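You operate a simulated robot arm through the tools that you are given. There is no shell and no other tool.

You are at the controls of a simulated robot arm. One attempt, no reset.

TASK
Put things in order on the grey workbench. At the end: the shade block (marked "TEAL") from the grey workbench is on the red plate; the beige wooden wedge from the grey workbench stands where the shade block stood; the purple cord roll stands where the orange yarn cake stood; the orange yarn cake stands where the beige wooden wedge stood; whatever was shut is shut again. Leave all else as you found it, and nothing knocked over.
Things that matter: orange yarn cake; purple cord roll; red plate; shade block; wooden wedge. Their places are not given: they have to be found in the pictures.

It is judged by the outcome, as a careful person would: the job done as asked, and still so three seconds after it is handed in. It fails if anything else is knocked over, pushed out of place, dropped, spilled or broken.

THE ROBOT
A 7-joint arm with a two-finger parallel gripper, fixed in place. Base frame: the origin is at the foot of the arm, x ahead of it, y to its left, z up; the work surface is at about z = 0. Readings come in cm, degrees, newtons and seconds.
With the tool pointing down near the work surface it reaches from about 24 to 62 cm from the base axis. Its first joint turns from -66.0 to 66.0 degrees. Payload 2.6 kg.
Tool frame: the origin (TCP) lies between the finger pads and is the grasp point; the fingertips stand 3 cm ahead of it; z points along the fingers, y is the line along which they close. Largest opening 9.4 cm; finger width 2.8, thickness 1; the body of the gripper, 5 by 9.6 cm, starts 5.5 cm behind the TCP.
Orientation is told as [roll, pitch, yaw] about the base's x, y, z axes, in that order, counted from this pose: with the fingers straight down and closing along the base's y, the tool's x points along the base's -x, its y along +y and its z along -z.

THE INTERFACE
- The arm moves only by the tool send_rows. Its argument "plan" is a list of rows, each a list of 7 numbers: the shift along the tool's x, y, z in units of 100 mm (1.0 is 100 mm), then the turn, a rotation vector about the tool's x, y, z in units of 45 degrees (1.0 is 45 degrees), then the finger opening in cm, from 0 to 9.4. In form: [[tx, ty, tz, ax, ay, az, grip], ...]. A call has 1 to 20 rows; each row is the pose to reach, as a shift and turn from the pose commanded when the call began, along the tool's axes at that moment. A call with a number of a shift or a turn outside -1 to 1 is refused whole. A row lasts 0.2 s, in which the tool goes at most 5 cm and 8.6 degrees; a call with a longer step from one row to the next is refused whole, and so is a gripper value outside its range. A pose out of reach is approached as far as the arm can. The call stops where the force on the tool passes 40 N (or 10 N more than at its start, if that is more) or the arm is blocked; 0.2 s more then pass. The fingers move at their own pace (about 7.2 cm/s each) and stop on an object; they squeeze with about 25 N. The grip force told is the motor's: it shows also when the fingers shut on nothing. Time passes only in rows, and 0.2 s behind the last, so rows that repeat a pose let the fingers close. It gives the time, the measured TCP pose, the force on the tool (base axes), the opening and the grip force at its end, in the units of the frame above (readings bear some noise), with the torque about the TCP (base axes, N m) and any sound that the robot's microphone picked up.
- Cameras (640 x 400 px; columns grow to the right, rows downward): "scene" is fixed at [3.35, 42.46, 57.84]; the picture's right is [-0.81, -0.59, 0.00], its down [-0.26, 0.36, -0.90] and it looks along [0.53, -0.72, -0.44] (base axes); focal length 319 px, centre (320, 200). "wrist" rides on the gripper at [7.6, 1.4, -10.2] in the tool frame; the picture's right is [-0.18, 0.98, 0.00], its down [-0.75, -0.14, -0.64] and it looks along [-0.63, -0.12, 0.77] (tool axes); focal length 243 px, centre (320, 200).
- grab_frame(camera): a new picture of that camera. The clock stands still meanwhile.
- probe_pixels(camera, pixels): for up to 12 pixels [column, row] of the newest picture of that camera ("zoom" is the newest enlarged one), the place [x, y, z] in the base frame of the surface seen there, good to about 0.3 cm. The clock stands still meanwhile.
- zoom(camera, box): a new picture of the part [left, top, right, bottom] of that camera's present view, enlarged. The clock stands still meanwhile.
- close_job(): hands the job in; it is judged then, once.

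Unless the task says otherwise, let go and move clear before handing in.

The tools are called after "Request:" as name(argument=value, ...) on one line, values as JSON. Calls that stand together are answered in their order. send_rows: Moves the arm, as the interface text tells. Its arguments: {"type":"object","properties":{"plan":{"type":"array","items":{"type":"array","items":{"type":"number"}}}},"required":["plan"]} The other tools are called the same way: grab_frame (camera) takes a picture; probe_pixels (camera, pixels) gives the place of the surface under pixels of a picture; zoom (camera, box) takes an enlarged picture of a part of a camera's view; close_job () hands the job in.

At the start:

```text
time_s: 0.0
tcp_pos: [33.42, -32.6, 28.34]
orientation: [-0.1, 0.0, 0.0]
contact_force: [0.5, 0.0, 0.1]
wrist_torque: [0.0, 0.02, -0.01]
finger_gap: 9.4
gripper_force: 0.0
```

scene: 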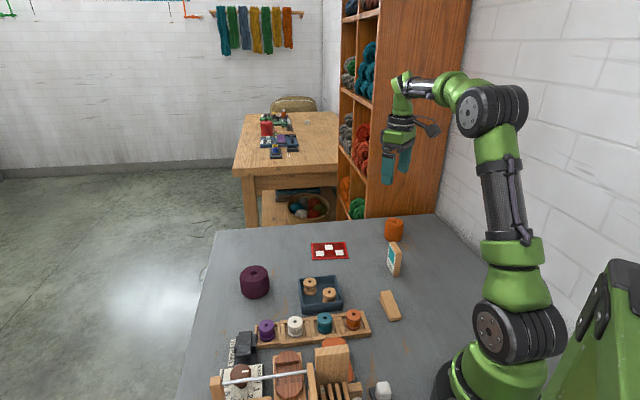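
wrist: 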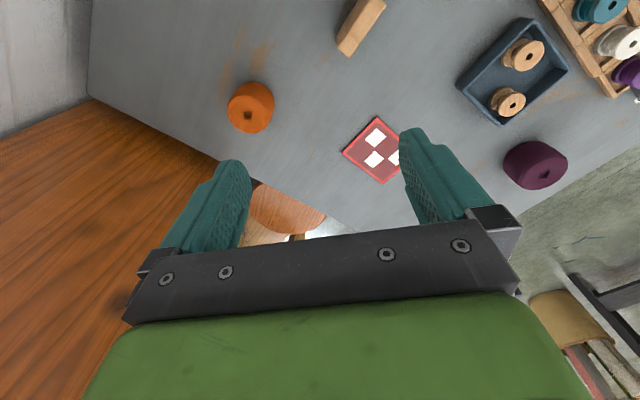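

The scene picture shows the orange yarn cake near (394,230), an upright block at (394,258), a beige piece at (390,305), the purple roll at (255,282) and a red plate at (330,251). I'll zoom in on these before moving anything.

Request:
zoom(camera="scene", box=[300, 200, 460, 300])

Request:
zoom(camera="scene", box=[200, 240, 440, 400])

Request:
grab_frame(camera="scene")

Request:
grab_frame(camera="wrist")

```text
4.00 times, centred on (380, 250) of scene
```

zoom: 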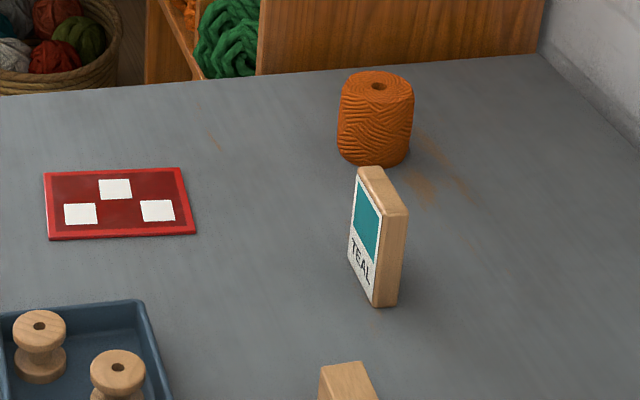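

```text
2.50 times, centred on (320, 320) of scene
```

zoom: 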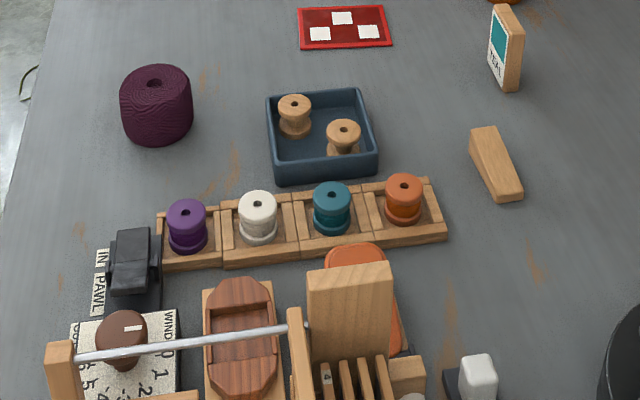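

```text
taken
```

scene: 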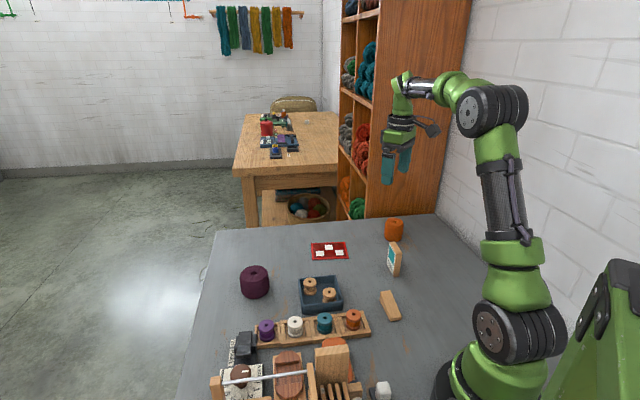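

```text
taken
```

wrist: 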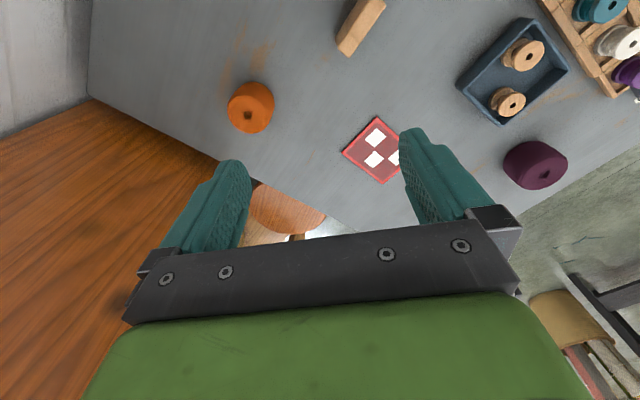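

The zooms show the TEAL block standing upright, the wedge lying on the bench, and the plate with three white squares. Next I'll probe their surfaces to get coordinates.

Request:
zoom(camera="scene", box=[360, 230, 440, 280])

Request:
probe_pixels(camera="scene", pixels=[[394, 222], [388, 221], [400, 221], [394, 219], [394, 226], [394, 236], [311, 243], [345, 242], [348, 258], [312, 260], [330, 252], [330, 247]])

Request:
probe_pixels(camera="wrist", pixels=[[250, 116], [250, 90], [340, 45], [353, 50], [372, 0], [383, 5], [345, 153], [377, 118], [383, 182], [535, 160], [545, 176], [515, 165]])

```text
8.00 times, centred on (400, 255) of scene
```

zoom: 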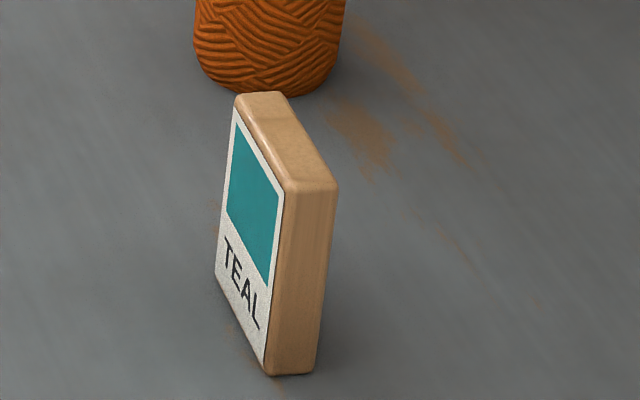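

```text
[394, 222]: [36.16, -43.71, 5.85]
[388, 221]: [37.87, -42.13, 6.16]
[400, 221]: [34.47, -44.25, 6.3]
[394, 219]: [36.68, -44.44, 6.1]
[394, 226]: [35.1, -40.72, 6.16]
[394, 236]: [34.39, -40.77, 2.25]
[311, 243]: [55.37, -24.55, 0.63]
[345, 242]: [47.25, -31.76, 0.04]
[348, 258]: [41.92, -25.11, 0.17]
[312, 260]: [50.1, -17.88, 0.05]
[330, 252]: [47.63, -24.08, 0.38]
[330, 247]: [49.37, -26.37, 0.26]
```

```text
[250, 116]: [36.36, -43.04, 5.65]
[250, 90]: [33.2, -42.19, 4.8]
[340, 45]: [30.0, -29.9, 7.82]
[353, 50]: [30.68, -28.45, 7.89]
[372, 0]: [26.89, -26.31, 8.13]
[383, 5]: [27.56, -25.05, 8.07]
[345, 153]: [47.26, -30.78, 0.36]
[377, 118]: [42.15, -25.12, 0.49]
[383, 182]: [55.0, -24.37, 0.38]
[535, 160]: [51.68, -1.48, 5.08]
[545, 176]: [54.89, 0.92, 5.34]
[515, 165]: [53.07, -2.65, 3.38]
```

The block's top is at z ≈ 8 and the plate is thin, about 0.4 cm. I'll probe the block's edges in the zoom and look at the wedge.

Request:
probe_pixels(camera="zoom", pixels=[[242, 98], [275, 96], [290, 185], [330, 185], [270, 370], [308, 370], [220, 275], [250, 200], [300, 280], [262, 96], [312, 188], [285, 140]])

Request:
zoom(camera="scene", box=[350, 280, 430, 330])

```text
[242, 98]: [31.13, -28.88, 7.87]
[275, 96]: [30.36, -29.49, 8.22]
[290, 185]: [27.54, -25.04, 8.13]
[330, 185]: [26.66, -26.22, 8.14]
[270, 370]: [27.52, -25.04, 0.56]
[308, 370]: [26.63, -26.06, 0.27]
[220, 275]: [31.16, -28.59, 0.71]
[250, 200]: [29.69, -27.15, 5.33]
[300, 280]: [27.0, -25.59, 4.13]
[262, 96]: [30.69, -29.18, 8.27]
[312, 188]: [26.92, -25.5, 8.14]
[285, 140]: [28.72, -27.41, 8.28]
```

```text
8.00 times, centred on (390, 305) of scene
```

zoom: 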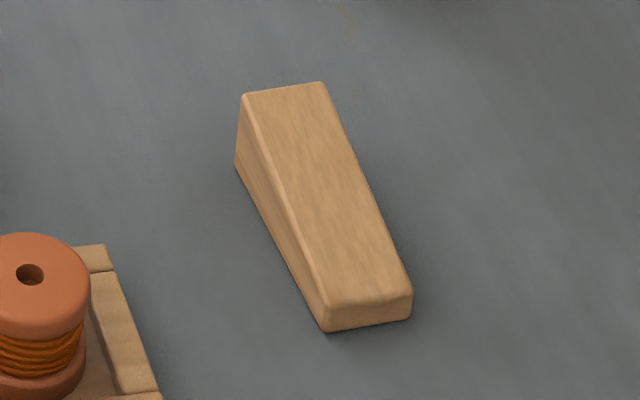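

Request:
probe_pixels(camera="zoom", pixels=[[246, 97], [320, 86], [330, 303], [408, 292], [328, 330], [410, 316], [237, 162], [285, 95], [368, 300], [365, 325], [330, 200], [285, 230]])

Request:
zoom(camera="scene", box=[215, 255, 295, 305])

```text
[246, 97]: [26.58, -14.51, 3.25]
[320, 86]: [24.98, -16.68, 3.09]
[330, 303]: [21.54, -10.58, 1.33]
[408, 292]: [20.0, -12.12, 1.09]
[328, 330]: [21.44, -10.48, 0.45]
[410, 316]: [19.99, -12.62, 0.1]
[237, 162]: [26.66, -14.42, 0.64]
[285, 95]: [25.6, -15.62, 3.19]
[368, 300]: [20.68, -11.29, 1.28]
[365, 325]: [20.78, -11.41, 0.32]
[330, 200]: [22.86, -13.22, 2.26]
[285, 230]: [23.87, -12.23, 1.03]
```

```text
8.00 times, centred on (255, 280) of scene
```

zoom: 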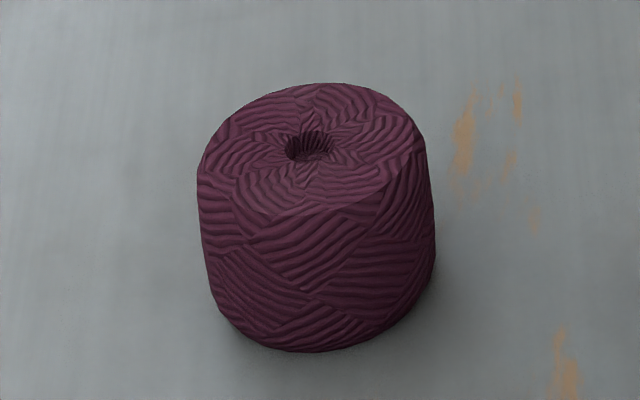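

The wedge spans from about (25.8,-15.6), its thick end, to (20.7,-11.4). Now I'll probe the purple roll in this zoom, then zoom in on the orange cake.

Request:
probe_pixels(camera="zoom", pixels=[[310, 150], [310, 88], [204, 180], [424, 150], [310, 205], [203, 200], [430, 230], [310, 345], [225, 310], [410, 300], [250, 130], [370, 130]])

Request:
zoom(camera="scene", box=[354, 205, 434, 255])

```text
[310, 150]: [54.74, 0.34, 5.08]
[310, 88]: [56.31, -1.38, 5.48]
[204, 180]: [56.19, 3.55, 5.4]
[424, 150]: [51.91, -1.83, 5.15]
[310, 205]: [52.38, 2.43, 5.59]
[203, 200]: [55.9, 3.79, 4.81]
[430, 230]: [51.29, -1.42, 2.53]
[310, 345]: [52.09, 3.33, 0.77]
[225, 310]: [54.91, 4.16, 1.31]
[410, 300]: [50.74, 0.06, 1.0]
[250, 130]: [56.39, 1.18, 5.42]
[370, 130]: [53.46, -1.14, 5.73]
```

```text
8.00 times, centred on (394, 230) of scene
```

zoom: 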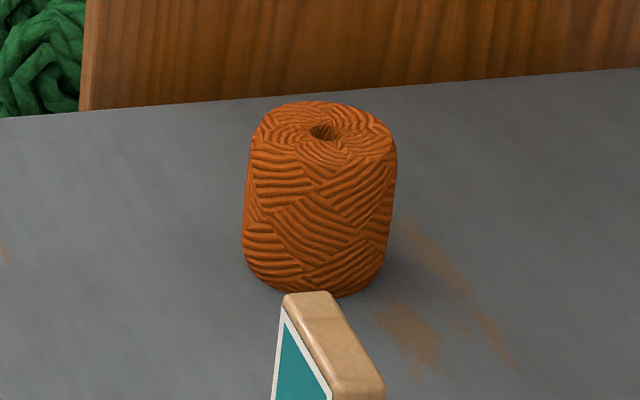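

The purple roll is centred near (54.2, 0.6), about 7 cm across and 5.5 cm tall. I'll probe the orange cake next.

Request:
probe_pixels(camera="zoom", pixels=[[324, 132], [315, 104], [256, 135], [390, 140], [325, 165], [250, 200], [392, 200], [310, 288], [245, 250], [380, 270], [290, 125], [360, 125]])

Request:
zoom(camera="wrist", box=[200, 60, 440, 210])

```text
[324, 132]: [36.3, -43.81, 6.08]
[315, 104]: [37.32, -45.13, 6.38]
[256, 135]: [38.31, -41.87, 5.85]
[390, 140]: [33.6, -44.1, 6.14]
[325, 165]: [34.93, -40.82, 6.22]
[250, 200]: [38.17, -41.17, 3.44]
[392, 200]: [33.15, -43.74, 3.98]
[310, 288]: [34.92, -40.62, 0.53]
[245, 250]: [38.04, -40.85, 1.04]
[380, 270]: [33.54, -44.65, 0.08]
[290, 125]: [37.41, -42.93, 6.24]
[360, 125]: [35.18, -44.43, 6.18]
```

```text
2.67 times, centred on (320, 135) of wrist
```

zoom: 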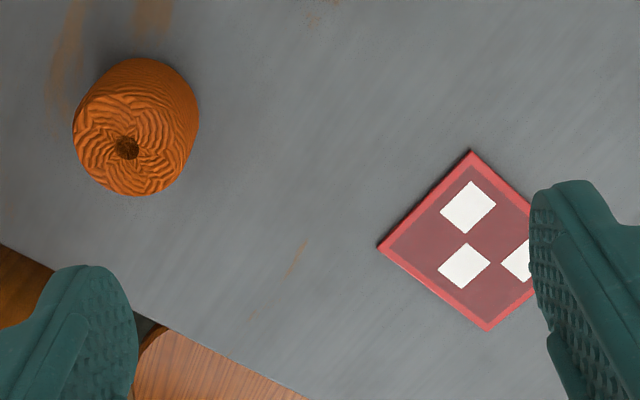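

The orange cake is centred near (36.1,-43.0), about 5.4 cm across and 6.2 cm tall. The shelf panel stands close behind it, so I'll probe that for clearance, along with the area around the wedge.

Request:
probe_pixels(camera="scene", pixels=[[375, 210], [420, 205], [400, 190], [440, 150], [380, 217], [430, 213], [450, 235], [480, 250], [470, 200], [350, 216], [400, 215], [400, 120]])

Request:
probe_pixels(camera="wrist", pixels=[[100, 140], [100, 250], [60, 150], [30, 60], [90, 95], [150, 135], [200, 150], [270, 200], [20, 300], [85, 40], [310, 210], [150, 200]])

Request:
zoom(camera="scene", box=[320, 290, 480, 390])

```text
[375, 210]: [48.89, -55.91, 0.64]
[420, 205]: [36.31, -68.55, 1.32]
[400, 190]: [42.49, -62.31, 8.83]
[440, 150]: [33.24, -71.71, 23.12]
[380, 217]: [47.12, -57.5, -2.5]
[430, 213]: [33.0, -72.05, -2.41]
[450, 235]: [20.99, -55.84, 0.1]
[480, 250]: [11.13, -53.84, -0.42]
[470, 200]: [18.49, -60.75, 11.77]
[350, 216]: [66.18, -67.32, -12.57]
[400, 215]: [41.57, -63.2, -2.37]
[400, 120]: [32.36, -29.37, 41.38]
```

```text
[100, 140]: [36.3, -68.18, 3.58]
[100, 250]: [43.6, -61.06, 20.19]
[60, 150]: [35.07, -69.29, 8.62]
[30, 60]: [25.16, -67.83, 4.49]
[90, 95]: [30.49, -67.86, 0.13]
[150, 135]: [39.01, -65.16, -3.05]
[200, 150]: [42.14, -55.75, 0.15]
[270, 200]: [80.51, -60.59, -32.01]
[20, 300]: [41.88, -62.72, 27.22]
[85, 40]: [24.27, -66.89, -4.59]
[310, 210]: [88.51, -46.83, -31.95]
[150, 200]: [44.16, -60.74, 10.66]
```

```text
4.00 times, centred on (400, 340) of scene
```

zoom: 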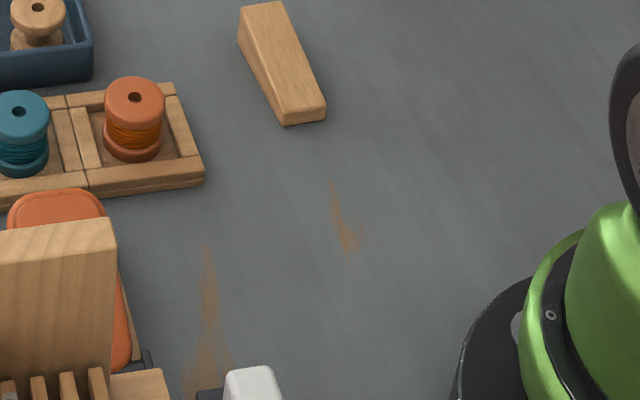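

The shelf is about 18 cm from the cake, which is enough room. Now I'll check where the rack end and nearby clutter sit relative to the wedge.

Request:
probe_pixels(camera="zoom", pixels=[[205, 180], [175, 88], [135, 85], [163, 110], [110, 110], [135, 155], [92, 75], [250, 375], [115, 222], [125, 340], [325, 110], [100, 200]])

```text
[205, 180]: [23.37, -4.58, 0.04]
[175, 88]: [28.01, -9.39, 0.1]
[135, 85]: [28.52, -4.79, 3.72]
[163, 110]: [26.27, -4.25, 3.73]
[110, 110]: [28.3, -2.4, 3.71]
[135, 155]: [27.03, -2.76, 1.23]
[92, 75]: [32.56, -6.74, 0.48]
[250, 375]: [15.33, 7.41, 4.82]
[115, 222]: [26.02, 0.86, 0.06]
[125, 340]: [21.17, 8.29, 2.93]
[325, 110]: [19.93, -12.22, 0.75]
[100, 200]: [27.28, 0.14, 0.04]
```

The rack end is about 6.6 cm from the wedge's centreline, so a modest finger opening will clear it. My order is block to plate, wedge to the block's spot, orange to the wedge's spot, then purple to the orange's spot. First I'll move above the block with the fingers yawed -45°.

Request:
send_rows(plan=[[0.065, 0.074, 0.143, 0, 0, 0.143, 9.4], [0.13, 0.149, 0.286, 0, 0, 0.286, 8], [0.196, 0.223, 0.429, 0, 0, 0.429, 7], [0.261, 0.297, 0.571, 0, 0, 0.571, 6], [0.326, 0.371, 0.714, 0, 0, 0.714, 5], [0.392, 0.446, 0.857, 0, 0, 0.857, 5], [0.457, 0.52, 1.0, 0, 0, 1.0, 5], [0.457, 0.52, 1.0, 0, 0, 1.0, 5]])

```text
time_s: 1.8
tcp_pos: [29.08, -27.41, 18.4]
orientation: [0.0, 0.0, -45.2]
contact_force: [-0.3, 0.1, 0.3]
wrist_torque: [0.01, 0.01, -0.01]
finger_gap: 4.98
gripper_force: 0.1
```

The arm is at (29.1,-27.4,18.4) with yaw -45.2, as intended. I'll check the block's alignment from both cameras.

Request:
grab_frame(camera="wrist")

Request:
zoom(camera="scene", box=[300, 160, 460, 260])

```text
taken
```

wrist: 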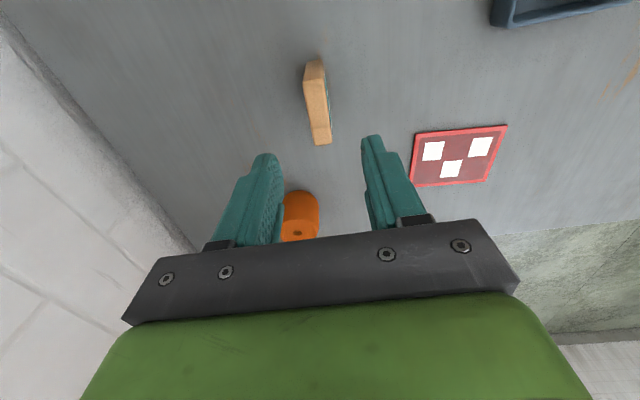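

```text
4.00 times, centred on (380, 210) of scene
```

zoom: 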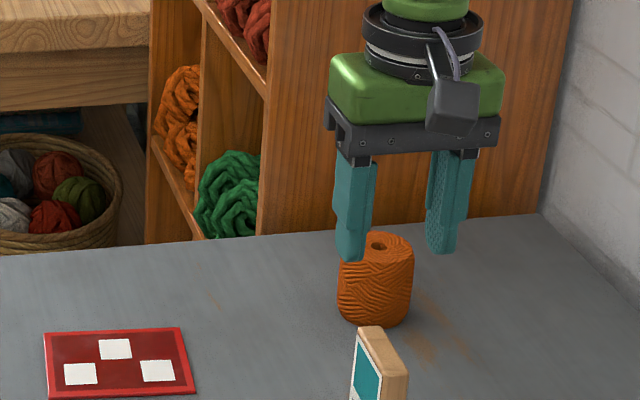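

The wrist view shows the block's top edge between (312,62) and (320,143). I'll zoom in and probe it to refine the centre.

Request:
zoom(camera="wrist", box=[272, 50, 368, 110])

Request:
probe_pixels(camera="wrist", pixels=[[306, 85], [326, 83], [315, 140], [331, 138], [310, 66], [321, 63], [316, 100], [322, 138], [330, 100], [314, 63]])

```text
6.67 times, centred on (320, 80) of wrist
```

zoom: 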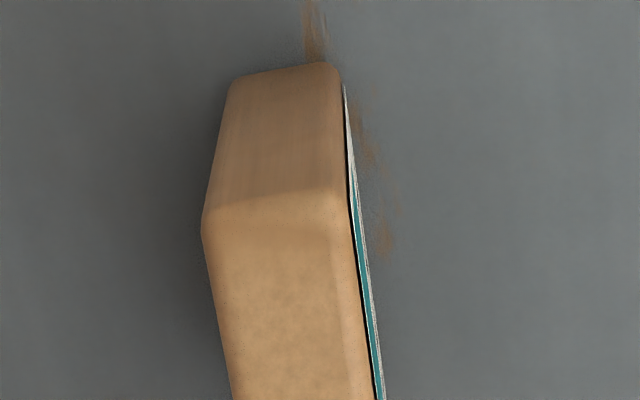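

```text
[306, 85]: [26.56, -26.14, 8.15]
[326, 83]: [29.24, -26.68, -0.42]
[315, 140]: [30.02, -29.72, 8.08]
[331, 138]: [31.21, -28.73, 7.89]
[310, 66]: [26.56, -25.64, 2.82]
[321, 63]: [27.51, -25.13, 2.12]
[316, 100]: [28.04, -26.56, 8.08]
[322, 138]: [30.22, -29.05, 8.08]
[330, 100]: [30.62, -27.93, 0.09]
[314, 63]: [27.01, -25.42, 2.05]
```

The refined top corners put the block's centre at (28.83,-27.41) with its long axis at about -45°, so the alignment is good. I'll lower partway with the fingers on either side and re-read the pose.

Request:
send_rows(plan=[[0, 0, 0.2, 0, 0, 0, 5], [0, 0, 0.4, 0, 0, 0, 5], [0, 0, 0.6, 0, 0, 0, 5], [0, 0, 0.8, 0, 0, 0, 5], [0, 0, 0.85, 0, 0, 0, 5], [0, 0, 0.85, 0, 0, 0, 5]])

Request:
zoom(camera="scene", box=[340, 190, 440, 290])

Request:
grab_frame(camera="wrist")

```text
time_s: 3.2
tcp_pos: [28.97, -27.49, 9.86]
orientation: [0.0, -0.1, -45.1]
contact_force: [-0.9, -0.4, 0.0]
wrist_torque: [-0.02, -0.02, 0.01]
finger_gap: 4.95
gripper_force: 0.1
```

```text
4.00 times, centred on (390, 240) of scene
```

zoom: 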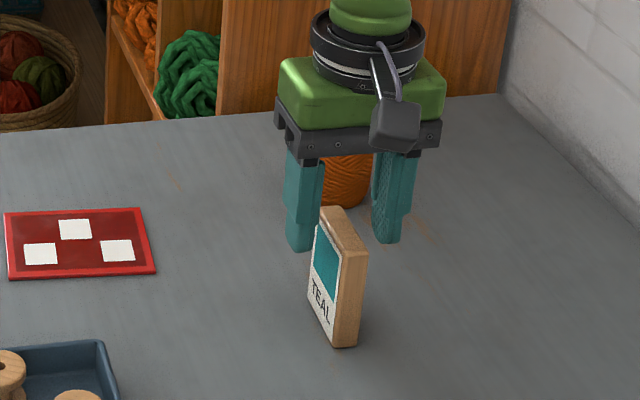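

```text
taken
```

wrist: 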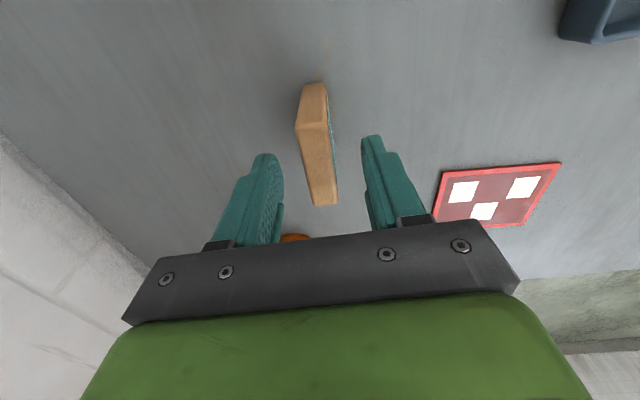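

The fingers straddle the block cleanly, with the block at x 297–340 between finger tips at about 270 and 375. I'll lower to z≈5.0 and close.

Request:
send_rows(plan=[[0.005, 0, 0.15, 0, 0, 0, 5], [0.01, 0, 0.3, 0, 0, 0, 5], [0.01, 0, 0.45, 0, 0, 0, 5], [0.01, 0, 0.485, 0, 0, 0, 5], [0.01, 0, 0.485, 0, 0, 0, 5], [0.01, 0, 0.485, 0, 0, 0, 3.5], [0.01, 0, 0.485, 0, 0, 0, 2.2], [0.01, 0, 0.485, 0, 0, 0, 1.0], [0.01, 0, 0.485, 0, 0, 0, 0.5], [0.01, 0, 0.485, 0, 0, 0, 0.5]])

```text
time_s: 5.4
tcp_pos: [28.83, -27.37, 4.97]
orientation: [0.0, -0.1, -45.0]
contact_force: [0.5, 0.9, -0.2]
wrist_torque: [-0.04, 0.0, 0.0]
finger_gap: 2.16
gripper_force: 24.7
```

The grip stopped at 2.16 cm with 24.7 N, so the block is held. I'll lift it slowly and check.

Request:
send_rows(plan=[[0, 0, -0.1, 0, 0, 0, 0.5], [0, 0, -0.25, 0, 0, 0, 0.5], [0, 0, -0.45, 0, 0, 0, 0.5], [0, 0, -0.65, 0, 0, 0, 0.5], [0, 0, -0.85, 0, 0, 0, 0.5], [0, 0, -0.95, 0, 0, 0, 0.5], [0, 0, -0.95, 0, 0, 0, 0.5]])

Request:
grab_frame(camera="scene")

Request:
grab_frame(camera="wrist")

```text
time_s: 7.0
tcp_pos: [28.7, -27.43, 14.54]
orientation: [-0.1, 0.0, -44.9]
contact_force: [0.0, -0.1, -0.4]
wrist_torque: [-0.04, 0.0, 0.0]
finger_gap: 2.18
gripper_force: 25.2
```

```text
taken
```

scene: 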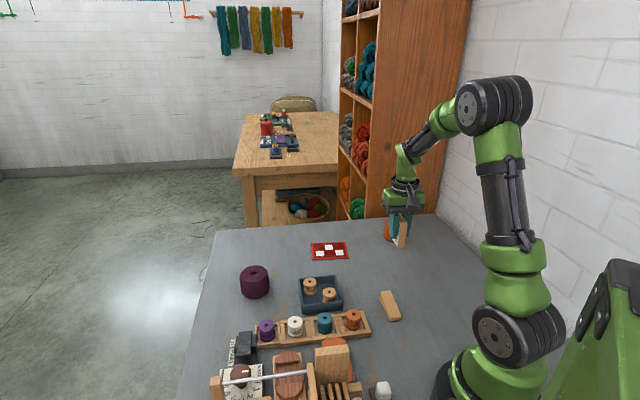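

```text
taken
```

wrist: 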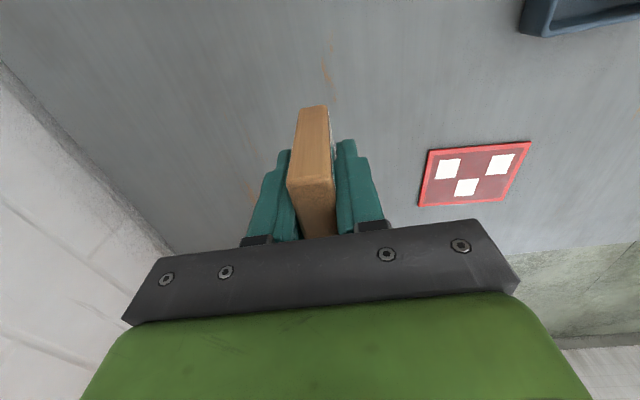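

The block is lifted and held straight. I'll carry it at z≈14.5 toward the plate centre near (48.65,-24.7), in two legs.

Request:
send_rows(plan=[[-0.1, 0.13, 0, 0, 0, 0, 0.5], [-0.22, 0.29, 0, 0, 0, 0, 0.5], [-0.34, 0.45, 0, 0, 0, 0, 0.5], [-0.46, 0.61, 0, 0, 0, 0, 0.5], [-0.56, 0.74, 0, 0, 0, 0, 0.5], [-0.61, 0.8, 0, 0, 0, 0, 0.5]])

Request:
send_rows(plan=[[-0.1, 0.13, 0, 0, 0, 0, 0.5], [-0.22, 0.29, 0, 0, 0, 0, 0.5], [-0.34, 0.45, 0, 0, 0, 0, 0.5], [-0.46, 0.61, 0, 0, 0, 0, 0.5], [-0.56, 0.74, 0, 0, 0, 0, 0.5], [-0.61, 0.8, 0, 0, 0, 0, 0.5], [-0.61, 0.8, 0, 0, 0, 0, 0.5]])

Request:
grab_frame(camera="wrist")

Request:
grab_frame(camera="scene")

```text
time_s: 8.4
tcp_pos: [38.83, -25.88, 14.43]
orientation: [-0.1, 0.1, -45.0]
contact_force: [0.0, 0.4, 0.2]
wrist_torque: [0.03, -0.02, 0.02]
finger_gap: 2.18
gripper_force: 25.2
```

```text
time_s: 10.0
tcp_pos: [48.7, -24.71, 14.55]
orientation: [0.0, 0.0, -45.0]
contact_force: [0.1, 0.7, -0.8]
wrist_torque: [-0.02, 0.05, 0.01]
finger_gap: 2.15
gripper_force: 25.2
```

```text
taken
```

wrist: 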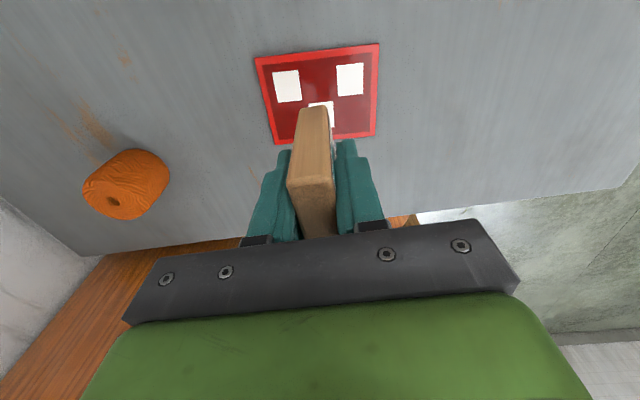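

```text
taken
```

scene: 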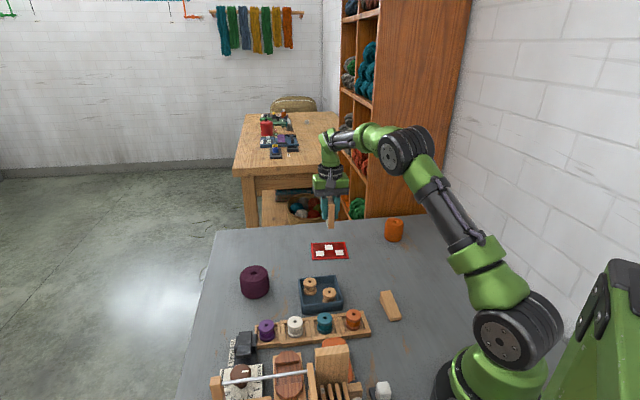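

The arm is over the plate at (48.7,-24.7). Before lowering I'll check the plate's surface, its rim and its white squares for height, and confirm the corners.

Request:
zoom(camera="wrist", box=[240, 30, 400, 130])

Request:
probe_pixels(camera="wrist", pixels=[[257, 60], [379, 45], [374, 134], [276, 142], [285, 85], [350, 79], [318, 80], [320, 105], [262, 64], [371, 100], [320, 52], [285, 120]])

Request:
zoom(camera="scene", box=[298, 230, 362, 270])

```text
4.00 times, centred on (320, 80) of wrist
```

zoom: 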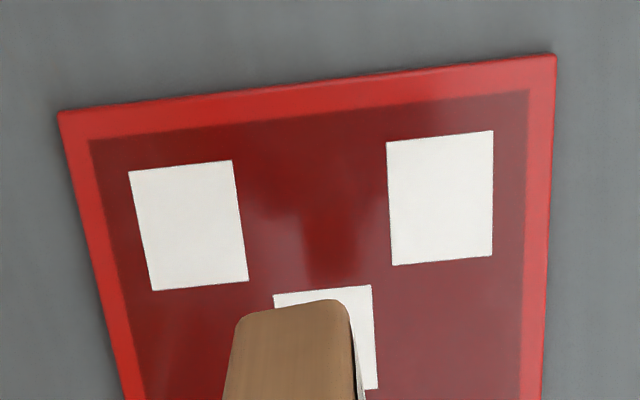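

```text
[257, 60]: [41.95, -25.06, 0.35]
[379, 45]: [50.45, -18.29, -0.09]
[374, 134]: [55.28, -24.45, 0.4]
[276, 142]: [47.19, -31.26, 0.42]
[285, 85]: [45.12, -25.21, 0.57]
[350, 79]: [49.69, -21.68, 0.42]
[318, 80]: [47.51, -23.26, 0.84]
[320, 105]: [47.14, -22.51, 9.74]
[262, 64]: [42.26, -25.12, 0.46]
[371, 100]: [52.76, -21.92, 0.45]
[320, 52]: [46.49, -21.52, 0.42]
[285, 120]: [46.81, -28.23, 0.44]
```

```text
10.00 times, centred on (330, 250) of scene
```

zoom: 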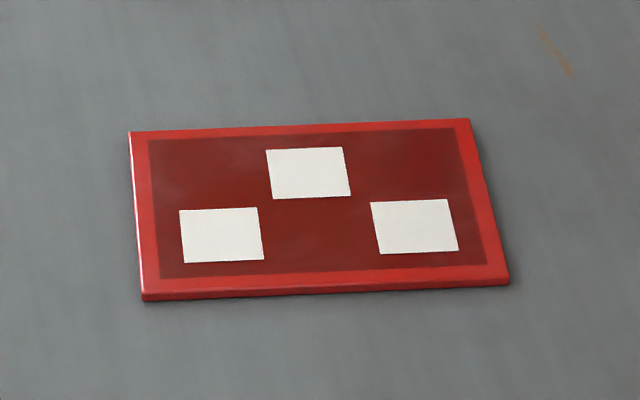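

The plate is flat at z≈0.45, with painted squares and its centre at (48.7,-24.75). I'll lower so the block's base just meets the surface.

Request:
send_rows(plan=[[0, 0, 0.2, 0, 0, 0, 0.5], [0, 0, 0.4, 0, 0, 0, 0.5], [0, 0, 0.6, 0, 0, 0, 0.5], [0, 0, 0.75, 0, 0, 0, 0.5], [0, 0, 0.83, 0, 0, 0, 0.5], [0, 0, 0.86, 0, 0, 0, 0.5], [0, 0, 0.86, 0, 0, 0, 0.5]])

Request:
zoom(camera="scene", box=[290, 200, 370, 270])

```text
time_s: 11.6
tcp_pos: [48.75, -24.78, 5.84]
orientation: [-0.1, 0.0, -44.9]
contact_force: [0.3, 1.1, -0.9]
wrist_torque: [-0.03, -0.03, 0.0]
finger_gap: 2.17
gripper_force: 25.2
```

```text
5.71 times, centred on (330, 235) of scene
```

zoom: 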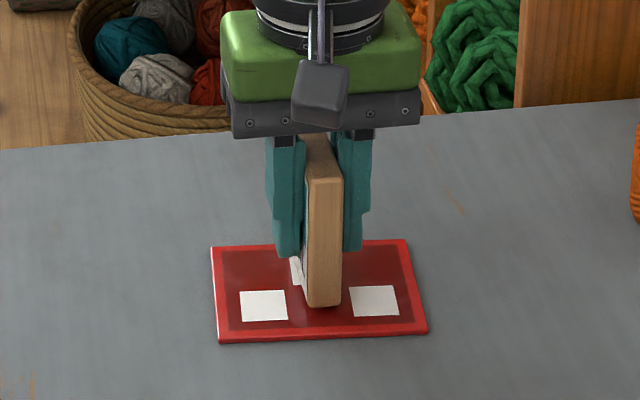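

The block is just above the plate, inside its border. I'll lower the last few millimetres and watch the force.

Request:
send_rows(plan=[[0, 0, 0.01, 0, 0, 0, 0.5], [0, 0, 0.02, 0, 0, 0, 0.5], [0, 0, 0.03, 0, 0, 0, 0.5], [0, 0, 0.037, 0, 0, 0, 0.5], [0, 0, 0.037, 0, 0, 0, 0.5]])

```text
time_s: 12.8
tcp_pos: [48.72, -24.53, 5.51]
orientation: [0.0, 0.0, -45.0]
contact_force: [0.8, 0.3, -1.0]
wrist_torque: [0.01, 0.04, 0.02]
finger_gap: 2.16
gripper_force: 25.1
```

Request:
send_rows(plan=[[0, 0, 0.004, 0, 0, 0, 0.5], [0, 0, 0.008, 0, 0, 0, 0.5], [0, 0, 0.008, 0, 0, 0, 0.5]])

Request:
zoom(camera="scene", box=[306, 225, 354, 265])

```text
time_s: 13.6
tcp_pos: [48.65, -24.71, 5.41]
orientation: [0.0, 0.1, -44.9]
contact_force: [-0.2, 0.2, 0.1]
wrist_torque: [0.01, -0.02, 0.03]
finger_gap: 2.13
gripper_force: 24.9
```

```text
10.00 times, centred on (330, 245) of scene
```

zoom: 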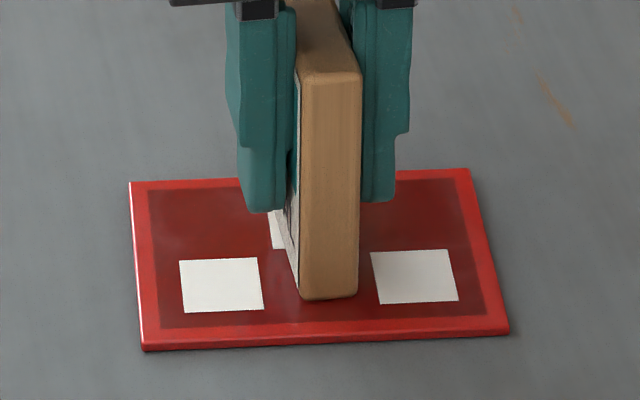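

There's no clear contact force yet, so the block may be a millimetre or so off the plate. I'll ease down a little more.

Request:
send_rows(plan=[[0, 0, 0.005, 0, 0, 0, 0.5], [0, 0, 0.005, 0, 0, 0, 0.5]])

Request:
send_rows(plan=[[0, 0, 0.005, 0, 0, 0, 0.5], [0, 0, 0.005, 0, 0, 0, 0.5]])

```text
time_s: 14.2
tcp_pos: [48.83, -24.76, 5.49]
orientation: [0.0, -0.1, -45.0]
contact_force: [-1.7, 0.1, 7.6]
wrist_torque: [0.05, 0.16, 0.0]
finger_gap: 2.15
gripper_force: 25.7
```

```text
time_s: 14.8
tcp_pos: [48.87, -24.73, 5.38]
orientation: [0.1, -0.4, -45.1]
contact_force: [-2.1, -1.0, 17.9]
wrist_torque: [0.11, 0.19, 0.0]
finger_gap: 2.15
gripper_force: 24.8
```

Contact is made at about 18 N, so the block is on the plate. I'll ease back 0.5 mm, open gently and retreat straight up.

Request:
send_rows(plan=[[0, 0, -0.006, 0, 0, 0, 0.5], [0, 0, -0.006, 0, 0, 0, 2.4], [0, 0, -0.006, 0, 0, 0, 3.0], [0, 0, -0.006, 0, 0, 0, 4.0], [0, 0, -0.006, 0, 0, 0, 5.0], [0, 0, -0.006, 0, 0, 0, 5.0]])

Request:
zoom(camera="scene", box=[290, 200, 370, 270])

```text
time_s: 16.2
tcp_pos: [48.84, -24.74, 5.31]
orientation: [0.0, 0.0, -45.0]
contact_force: [-1.1, -0.2, 0.1]
wrist_torque: [0.03, 0.01, 0.02]
finger_gap: 4.99
gripper_force: 0.1
```

```text
5.71 times, centred on (330, 235) of scene
```

zoom: 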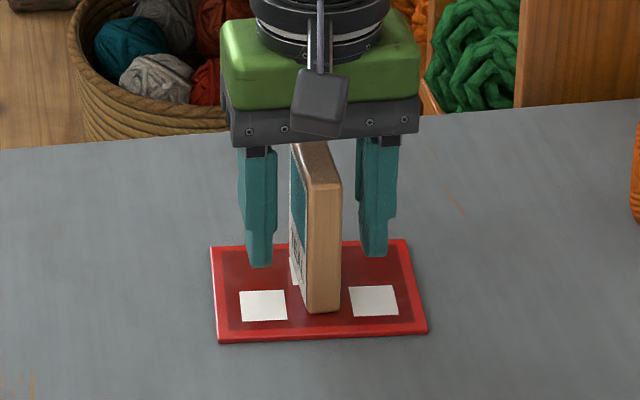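

The block stands free and upright on the plate. I'll retreat straight up.

Request:
send_rows(plan=[[0, 0, -0.1, 0, 0, 0, 5], [0, 0, -0.25, 0, 0, 0, 5], [0, 0, -0.45, 0, 0, 0, 5], [0, 0, -0.65, 0, 0, 0, 5], [0, 0, -0.85, 0, 0, 0, 5], [0, 0, -1.0, 0, 0, 0, 5], [0, 0, -1.0, 0, 0, 0, 5]])

Request:
grab_frame(camera="scene")

Request:
grab_frame(camera="wrist")

```text
time_s: 17.8
tcp_pos: [48.75, -24.73, 15.38]
orientation: [0.0, 0.0, -44.9]
contact_force: [-0.6, 0.0, 0.0]
wrist_torque: [-0.01, -0.01, 0.03]
finger_gap: 5.0
gripper_force: 0.1
```

```text
taken
```

scene: 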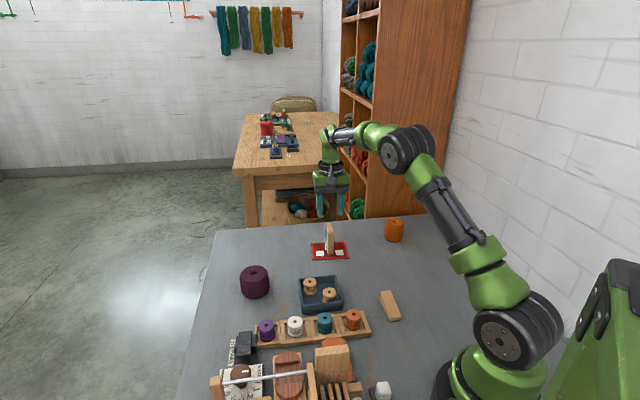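

```text
taken
```

wrist: 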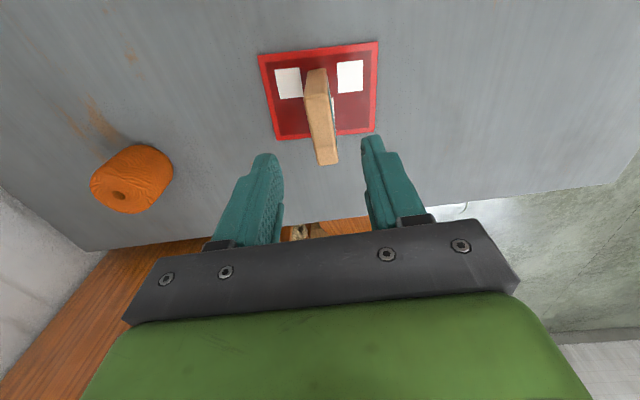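

The block stands in the middle of the plate. Next I'll travel at z≈15 to above the wedge at about (23.3,-13.5).

Request:
send_rows(plan=[[0.14, -0.055, 0, 0, 0, 0, 5], [0.34, -0.13, 0, 0, 0, 0, 5], [0.54, -0.21, 0, 0, 0, 0, 5], [0.74, -0.287, 0, 0, 0, 0, 5], [0.865, -0.335, 0, 0, 0, 0, 5]])

Request:
send_rows(plan=[[0.14, -0.055, 0, 0, 0, 0, 5], [0.34, -0.13, 0, 0, 0, 0, 5], [0.54, -0.21, 0, 0, 0, 0, 5], [0.74, -0.287, 0, 0, 0, 0, 5], [0.865, -0.335, 0, 0, 0, 0, 5]])

Request:
send_rows(plan=[[0.14, -0.055, 0, 0, 0, -0.03, 5], [0.34, -0.13, 0, 0, 0, -0.06, 5], [0.54, -0.21, 0, 0, 0, -0.09, 5], [0.74, -0.287, 0, 0, 0, -0.11, 5], [0.865, -0.335, 0, 0, 0, -0.11, 5], [0.865, -0.335, 0, 0, 0, -0.11, 5]])

Request:
grab_frame(camera="wrist")

Request:
grab_frame(camera="scene")

```text
time_s: 19.0
tcp_pos: [40.11, -20.86, 15.55]
orientation: [0.1, 0.1, -44.9]
contact_force: [0.1, -0.6, -0.4]
wrist_torque: [-0.01, -0.05, 0.0]
finger_gap: 4.99
gripper_force: 0.0
```

```text
time_s: 20.2
tcp_pos: [31.73, -17.13, 15.35]
orientation: [-0.1, -0.2, -44.9]
contact_force: [-0.3, -0.4, 0.3]
wrist_torque: [-0.02, -0.03, 0.0]
finger_gap: 4.98
gripper_force: 0.0
```

```text
time_s: 21.6
tcp_pos: [23.33, -13.31, 15.47]
orientation: [0.1, 0.0, -40.0]
contact_force: [-0.2, 0.0, 0.9]
wrist_torque: [0.0, 0.01, 0.03]
finger_gap: 5.01
gripper_force: 0.0
```

```text
taken
```

wrist: 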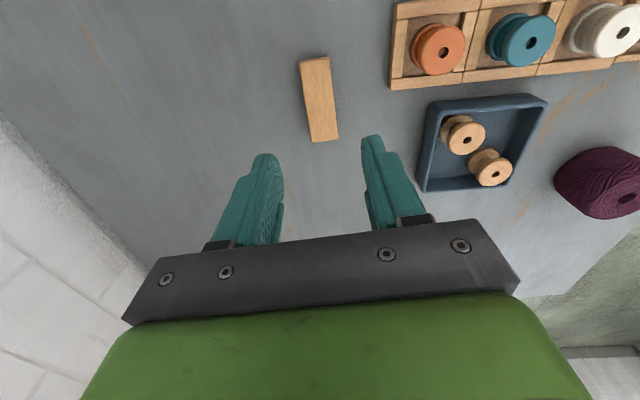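

```text
taken
```

scene: 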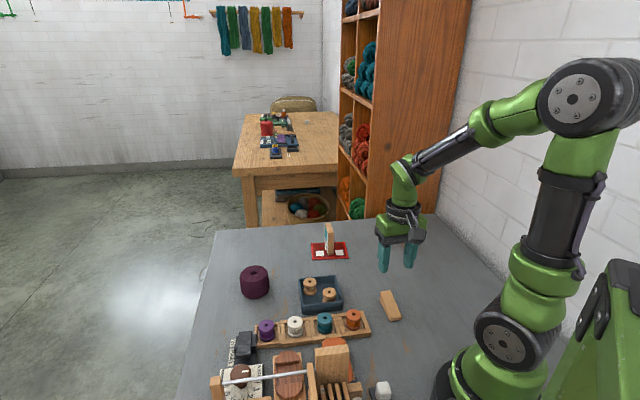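

The wedge is at (300–338, 57–142) in the wrist view. I'll probe its corners to refine the centre and angle.

Request:
zoom(camera="wrist", box=[256, 50, 384, 150])

Request:
probe_pixels(camera="wrist", pixels=[[301, 63], [328, 58], [312, 138], [337, 135], [314, 61], [325, 138], [306, 100], [332, 96], [319, 98]])

```text
4.00 times, centred on (320, 100) of wrist
```

zoom: 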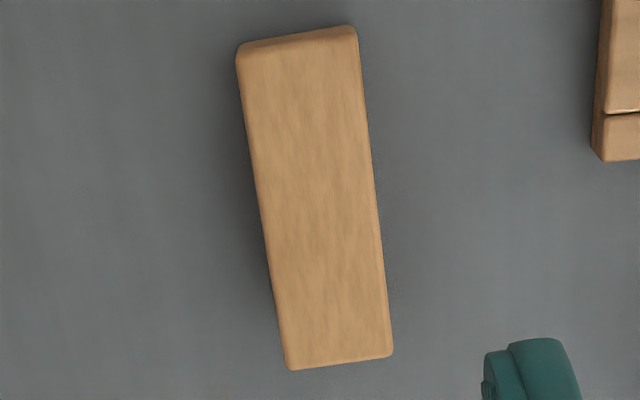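

```text
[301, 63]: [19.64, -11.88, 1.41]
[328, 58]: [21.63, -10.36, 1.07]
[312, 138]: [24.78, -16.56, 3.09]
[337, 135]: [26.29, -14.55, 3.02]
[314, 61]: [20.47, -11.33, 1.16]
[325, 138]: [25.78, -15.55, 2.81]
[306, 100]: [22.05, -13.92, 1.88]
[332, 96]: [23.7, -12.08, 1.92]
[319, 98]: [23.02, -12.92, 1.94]
```

The refined wedge centre is (23.2,-13.4), with its axis at about -41° and its thick end towards (25.8,-15.6). I'll shift slightly towards the centroid and descend in stages.

Request:
send_rows(plan=[[-0.02, -0.005, 0.2, 0, 0, 0.022, 5], [-0.04, -0.01, 0.4, 0, 0, 0.022, 5], [-0.04, -0.01, 0.6, 0, 0, 0.022, 5], [-0.04, -0.01, 0.75, 0, 0, 0.022, 5], [-0.04, -0.01, 0.85, 0, 0, 0.022, 5], [-0.04, -0.01, 0.85, 0, 0, 0.022, 5]])

Request:
grab_frame(camera="wrist")

Request:
zoom(camera="scene", box=[320, 240, 460, 340])

```text
time_s: 23.0
tcp_pos: [23.55, -13.78, 6.73]
orientation: [0.0, 0.0, -41.1]
contact_force: [0.6, 0.3, -0.2]
wrist_torque: [-0.02, 0.01, -0.02]
finger_gap: 5.0
gripper_force: 0.0
```

```text
taken
```

wrist: 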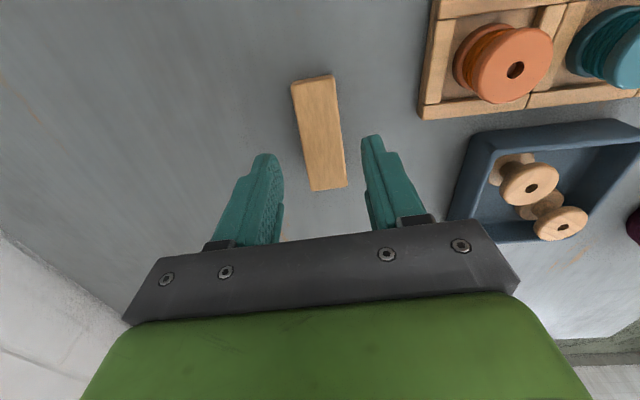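

```text
4.00 times, centred on (390, 290) of scene
```

zoom: 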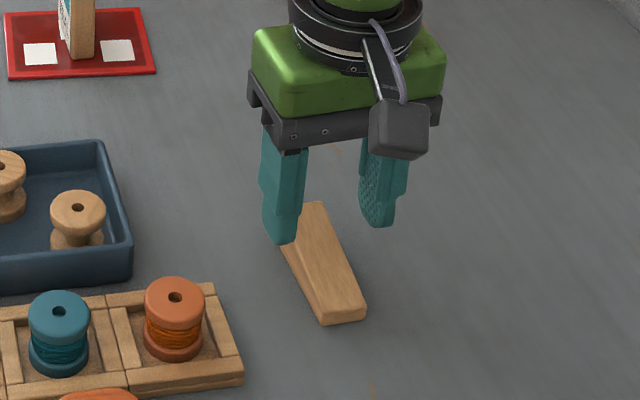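

The wedge sits about 0.2 cm to the +y side between the fingers, and there's good clearance from the rack. I'll correct that, lower to z≈3.45 and close.

Request:
send_rows(plan=[[0, 0.015, 0.1, 0, 0, 0, 5], [0, 0.018, 0.2, 0, 0, 0, 5], [0, 0.018, 0.28, 0, 0, 0, 5], [0, 0.018, 0.32, 0, 0, 0, 5], [0, 0.018, 0.325, 0, 0, 0, 5], [0, 0.018, 0.325, 0, 0, 0, 4], [0, 0.018, 0.325, 0, 0, 0, 3], [0, 0.018, 0.325, 0, 0, 0, 2], [0, 0.018, 0.325, 0, 0, 0, 1], [0, 0.018, 0.325, 0, 0, 0, 1]])

Request:
grab_frame(camera="wrist")

```text
time_s: 25.2
tcp_pos: [23.48, -13.72, 3.56]
orientation: [-0.1, 0.0, -41.0]
contact_force: [0.3, -1.2, 0.3]
wrist_torque: [0.01, 0.01, -0.03]
finger_gap: 2.65
gripper_force: 25.3
```

```text
taken
```

wrist: 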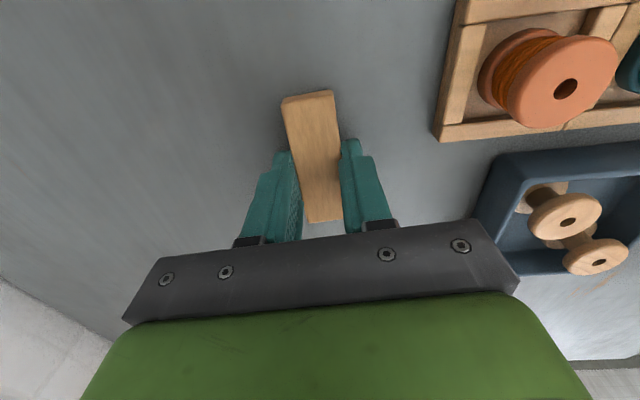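

The wedge is gripped at 2.65 cm wide, and its footprint centre is about 0.45 cm from the TCP towards the thin end, at (23.15,-13.42). I'll lift it.

Request:
send_rows(plan=[[0, 0, -0.06, 0, 0, 0, 1], [0, 0, -0.2, 0, 0, 0, 1], [0, 0, -0.4, 0, 0, 0, 1], [0, 0, -0.6, 0, 0, 0, 1], [0, 0, -0.8, 0, 0, 0, 1], [0, 0, -0.8, 0, 0, 0, 1]])

Request:
grab_frame(camera="wrist")

Request:
zoom(camera="scene", box=[320, 220, 460, 320])

```text
time_s: 26.6
tcp_pos: [23.47, -13.67, 11.78]
orientation: [0.1, 0.0, -41.0]
contact_force: [-1.3, 1.1, -0.4]
wrist_torque: [-0.02, -0.02, -0.03]
finger_gap: 2.65
gripper_force: 25.3
```

```text
taken
```

wrist: 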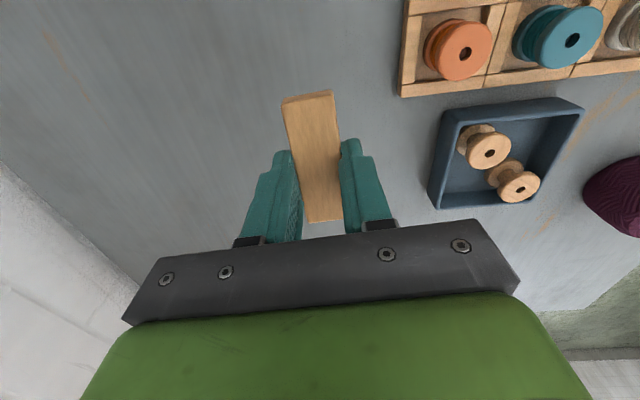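

```text
4.00 times, centred on (390, 270) of scene
```

zoom: 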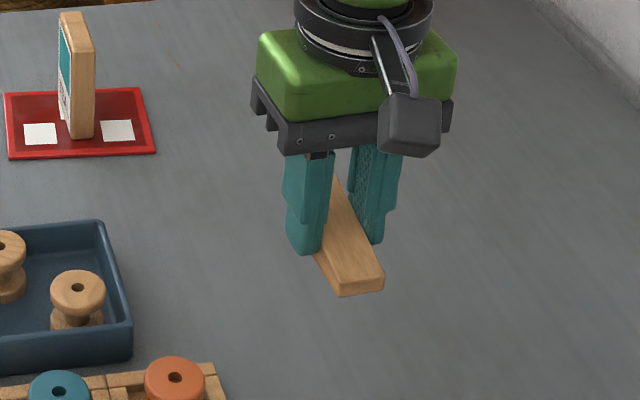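

The wedge is held level. I'll carry it at z≈11.8 to where the block stood, with TCP target (29.15,-27.73).

Request:
send_rows(plan=[[-0.1, -0.05, 0, 0, 0, 0, 1], [-0.25, -0.127, 0, 0, 0, 0, 1], [-0.4, -0.204, 0, 0, 0, 0, 1], [-0.55, -0.28, 0, 0, 0, 0, 1], [-0.65, -0.331, 0, 0, 0, 0, 1], [-0.675, -0.344, 0, 0, 0, 0, 1]])

Request:
send_rows(plan=[[-0.1, -0.05, 0, 0, 0, 0.02, 1], [-0.25, -0.127, 0, 0, 0, 0.04, 1], [-0.4, -0.204, 0, 0, 0, 0.06, 1], [-0.55, -0.28, 0, 0, 0, 0.08, 1], [-0.65, -0.331, 0, 0, 0, 0.089, 1], [-0.675, -0.344, 0, 0, 0, 0.089, 1], [-0.675, -0.344, 0, 0, 0, 0.089, 1]])

Request:
grab_frame(camera="scene")

```text
time_s: 28.0
tcp_pos: [26.39, -20.59, 11.55]
orientation: [-0.1, -0.1, -41.0]
contact_force: [-0.2, -1.1, -0.2]
wrist_torque: [-0.01, 0.02, -0.01]
finger_gap: 2.7
gripper_force: 24.9
```

```text
time_s: 29.6
tcp_pos: [29.42, -27.65, 11.62]
orientation: [0.0, 0.0, -45.0]
contact_force: [-0.5, -0.5, -0.4]
wrist_torque: [-0.04, 0.03, -0.03]
finger_gap: 2.68
gripper_force: 25.6
```

```text
taken
```

scene: 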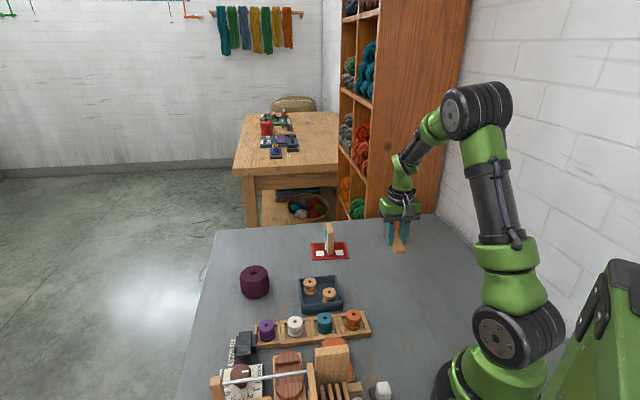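

The wedge is over the spot. I'll lower to about z=4.2 and re-read the position before touching down.

Request:
send_rows(plan=[[0, 0, 0.2, 0, 0, 0, 1], [0, 0, 0.4, 0, 0, 0, 1], [0, 0, 0.6, 0, 0, 0, 1], [0, 0, 0.7, 0, 0, 0, 1], [0, 0, 0.74, 0, 0, 0, 1], [0, 0, 0.74, 0, 0, 0, 1]])

Request:
send_rows(plan=[[0, 0, 0, 0, 0, 0, 1]])

Request:
send_rows(plan=[[0, 0, 0, 0, 0, 0, 1]])

Request:
zoom(camera="scene", box=[350, 200, 450, 280])

```text
time_s: 31.0
tcp_pos: [29.25, -27.6, 4.1]
orientation: [0.1, 0.0, -44.9]
contact_force: [0.2, -0.5, 0.6]
wrist_torque: [0.01, 0.01, -0.01]
finger_gap: 2.66
gripper_force: 25.0
```

```text
time_s: 31.4
tcp_pos: [29.29, -27.69, 4.15]
orientation: [-0.1, 0.0, -45.0]
contact_force: [0.5, 0.0, 0.0]
wrist_torque: [0.03, 0.0, 0.01]
finger_gap: 2.67
gripper_force: 24.9
```

```text
time_s: 31.8
tcp_pos: [29.21, -27.64, 4.24]
orientation: [0.0, -0.1, -45.0]
contact_force: [1.1, 0.5, 0.4]
wrist_torque: [0.01, -0.03, 0.02]
finger_gap: 2.7
gripper_force: 25.0
```

```text
5.00 times, centred on (400, 240) of scene
```

zoom: 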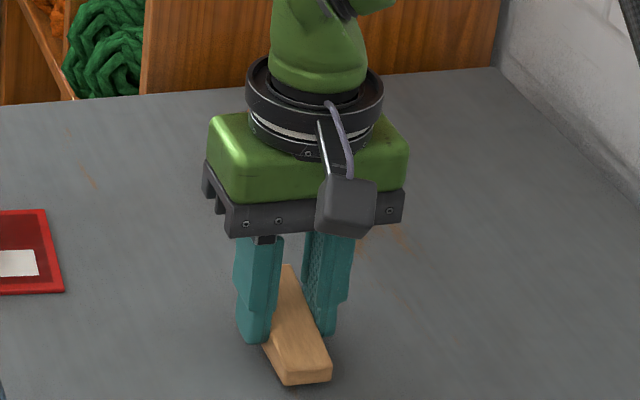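

The averaged position is (29.25,-27.64,4.17), within about 1.3 mm of target. I'll correct that and lower gently to contact.

Request:
send_rows(plan=[[0, -0.013, 0.02, 0, 0, 0, 1], [0, -0.013, 0.04, 0, 0, 0, 1], [0, -0.013, 0.055, 0, 0, 0, 1], [0, -0.013, 0.06, 0, 0, 0, 1], [0, -0.013, 0.06, 0, 0, 0, 1]])

Request:
send_rows(plan=[[0, 0, 0.005, 0, 0, 0, 1], [0, 0, 0.005, 0, 0, 0, 1]])

```text
time_s: 33.0
tcp_pos: [29.19, -27.85, 3.57]
orientation: [0.0, 0.0, -45.0]
contact_force: [0.0, 1.1, -0.2]
wrist_torque: [-0.02, -0.01, -0.05]
finger_gap: 2.67
gripper_force: 25.1
```

```text
time_s: 33.6
tcp_pos: [29.23, -27.82, 3.46]
orientation: [0.0, 0.0, -45.0]
contact_force: [0.1, -0.1, 0.5]
wrist_torque: [-0.02, -0.03, -0.01]
finger_gap: 2.67
gripper_force: 25.0
```

Request:
send_rows(plan=[[0, 0, 0.005, 0, 0, 0, 1], [0, 0, 0.005, 0, 0, 0, 1]])

```text
time_s: 34.2
tcp_pos: [29.34, -27.77, 3.36]
orientation: [0.1, -0.1, -45.1]
contact_force: [-3.7, 3.2, 13.9]
wrist_torque: [0.26, 0.23, -0.01]
finger_gap: 2.67
gripper_force: 25.1
```

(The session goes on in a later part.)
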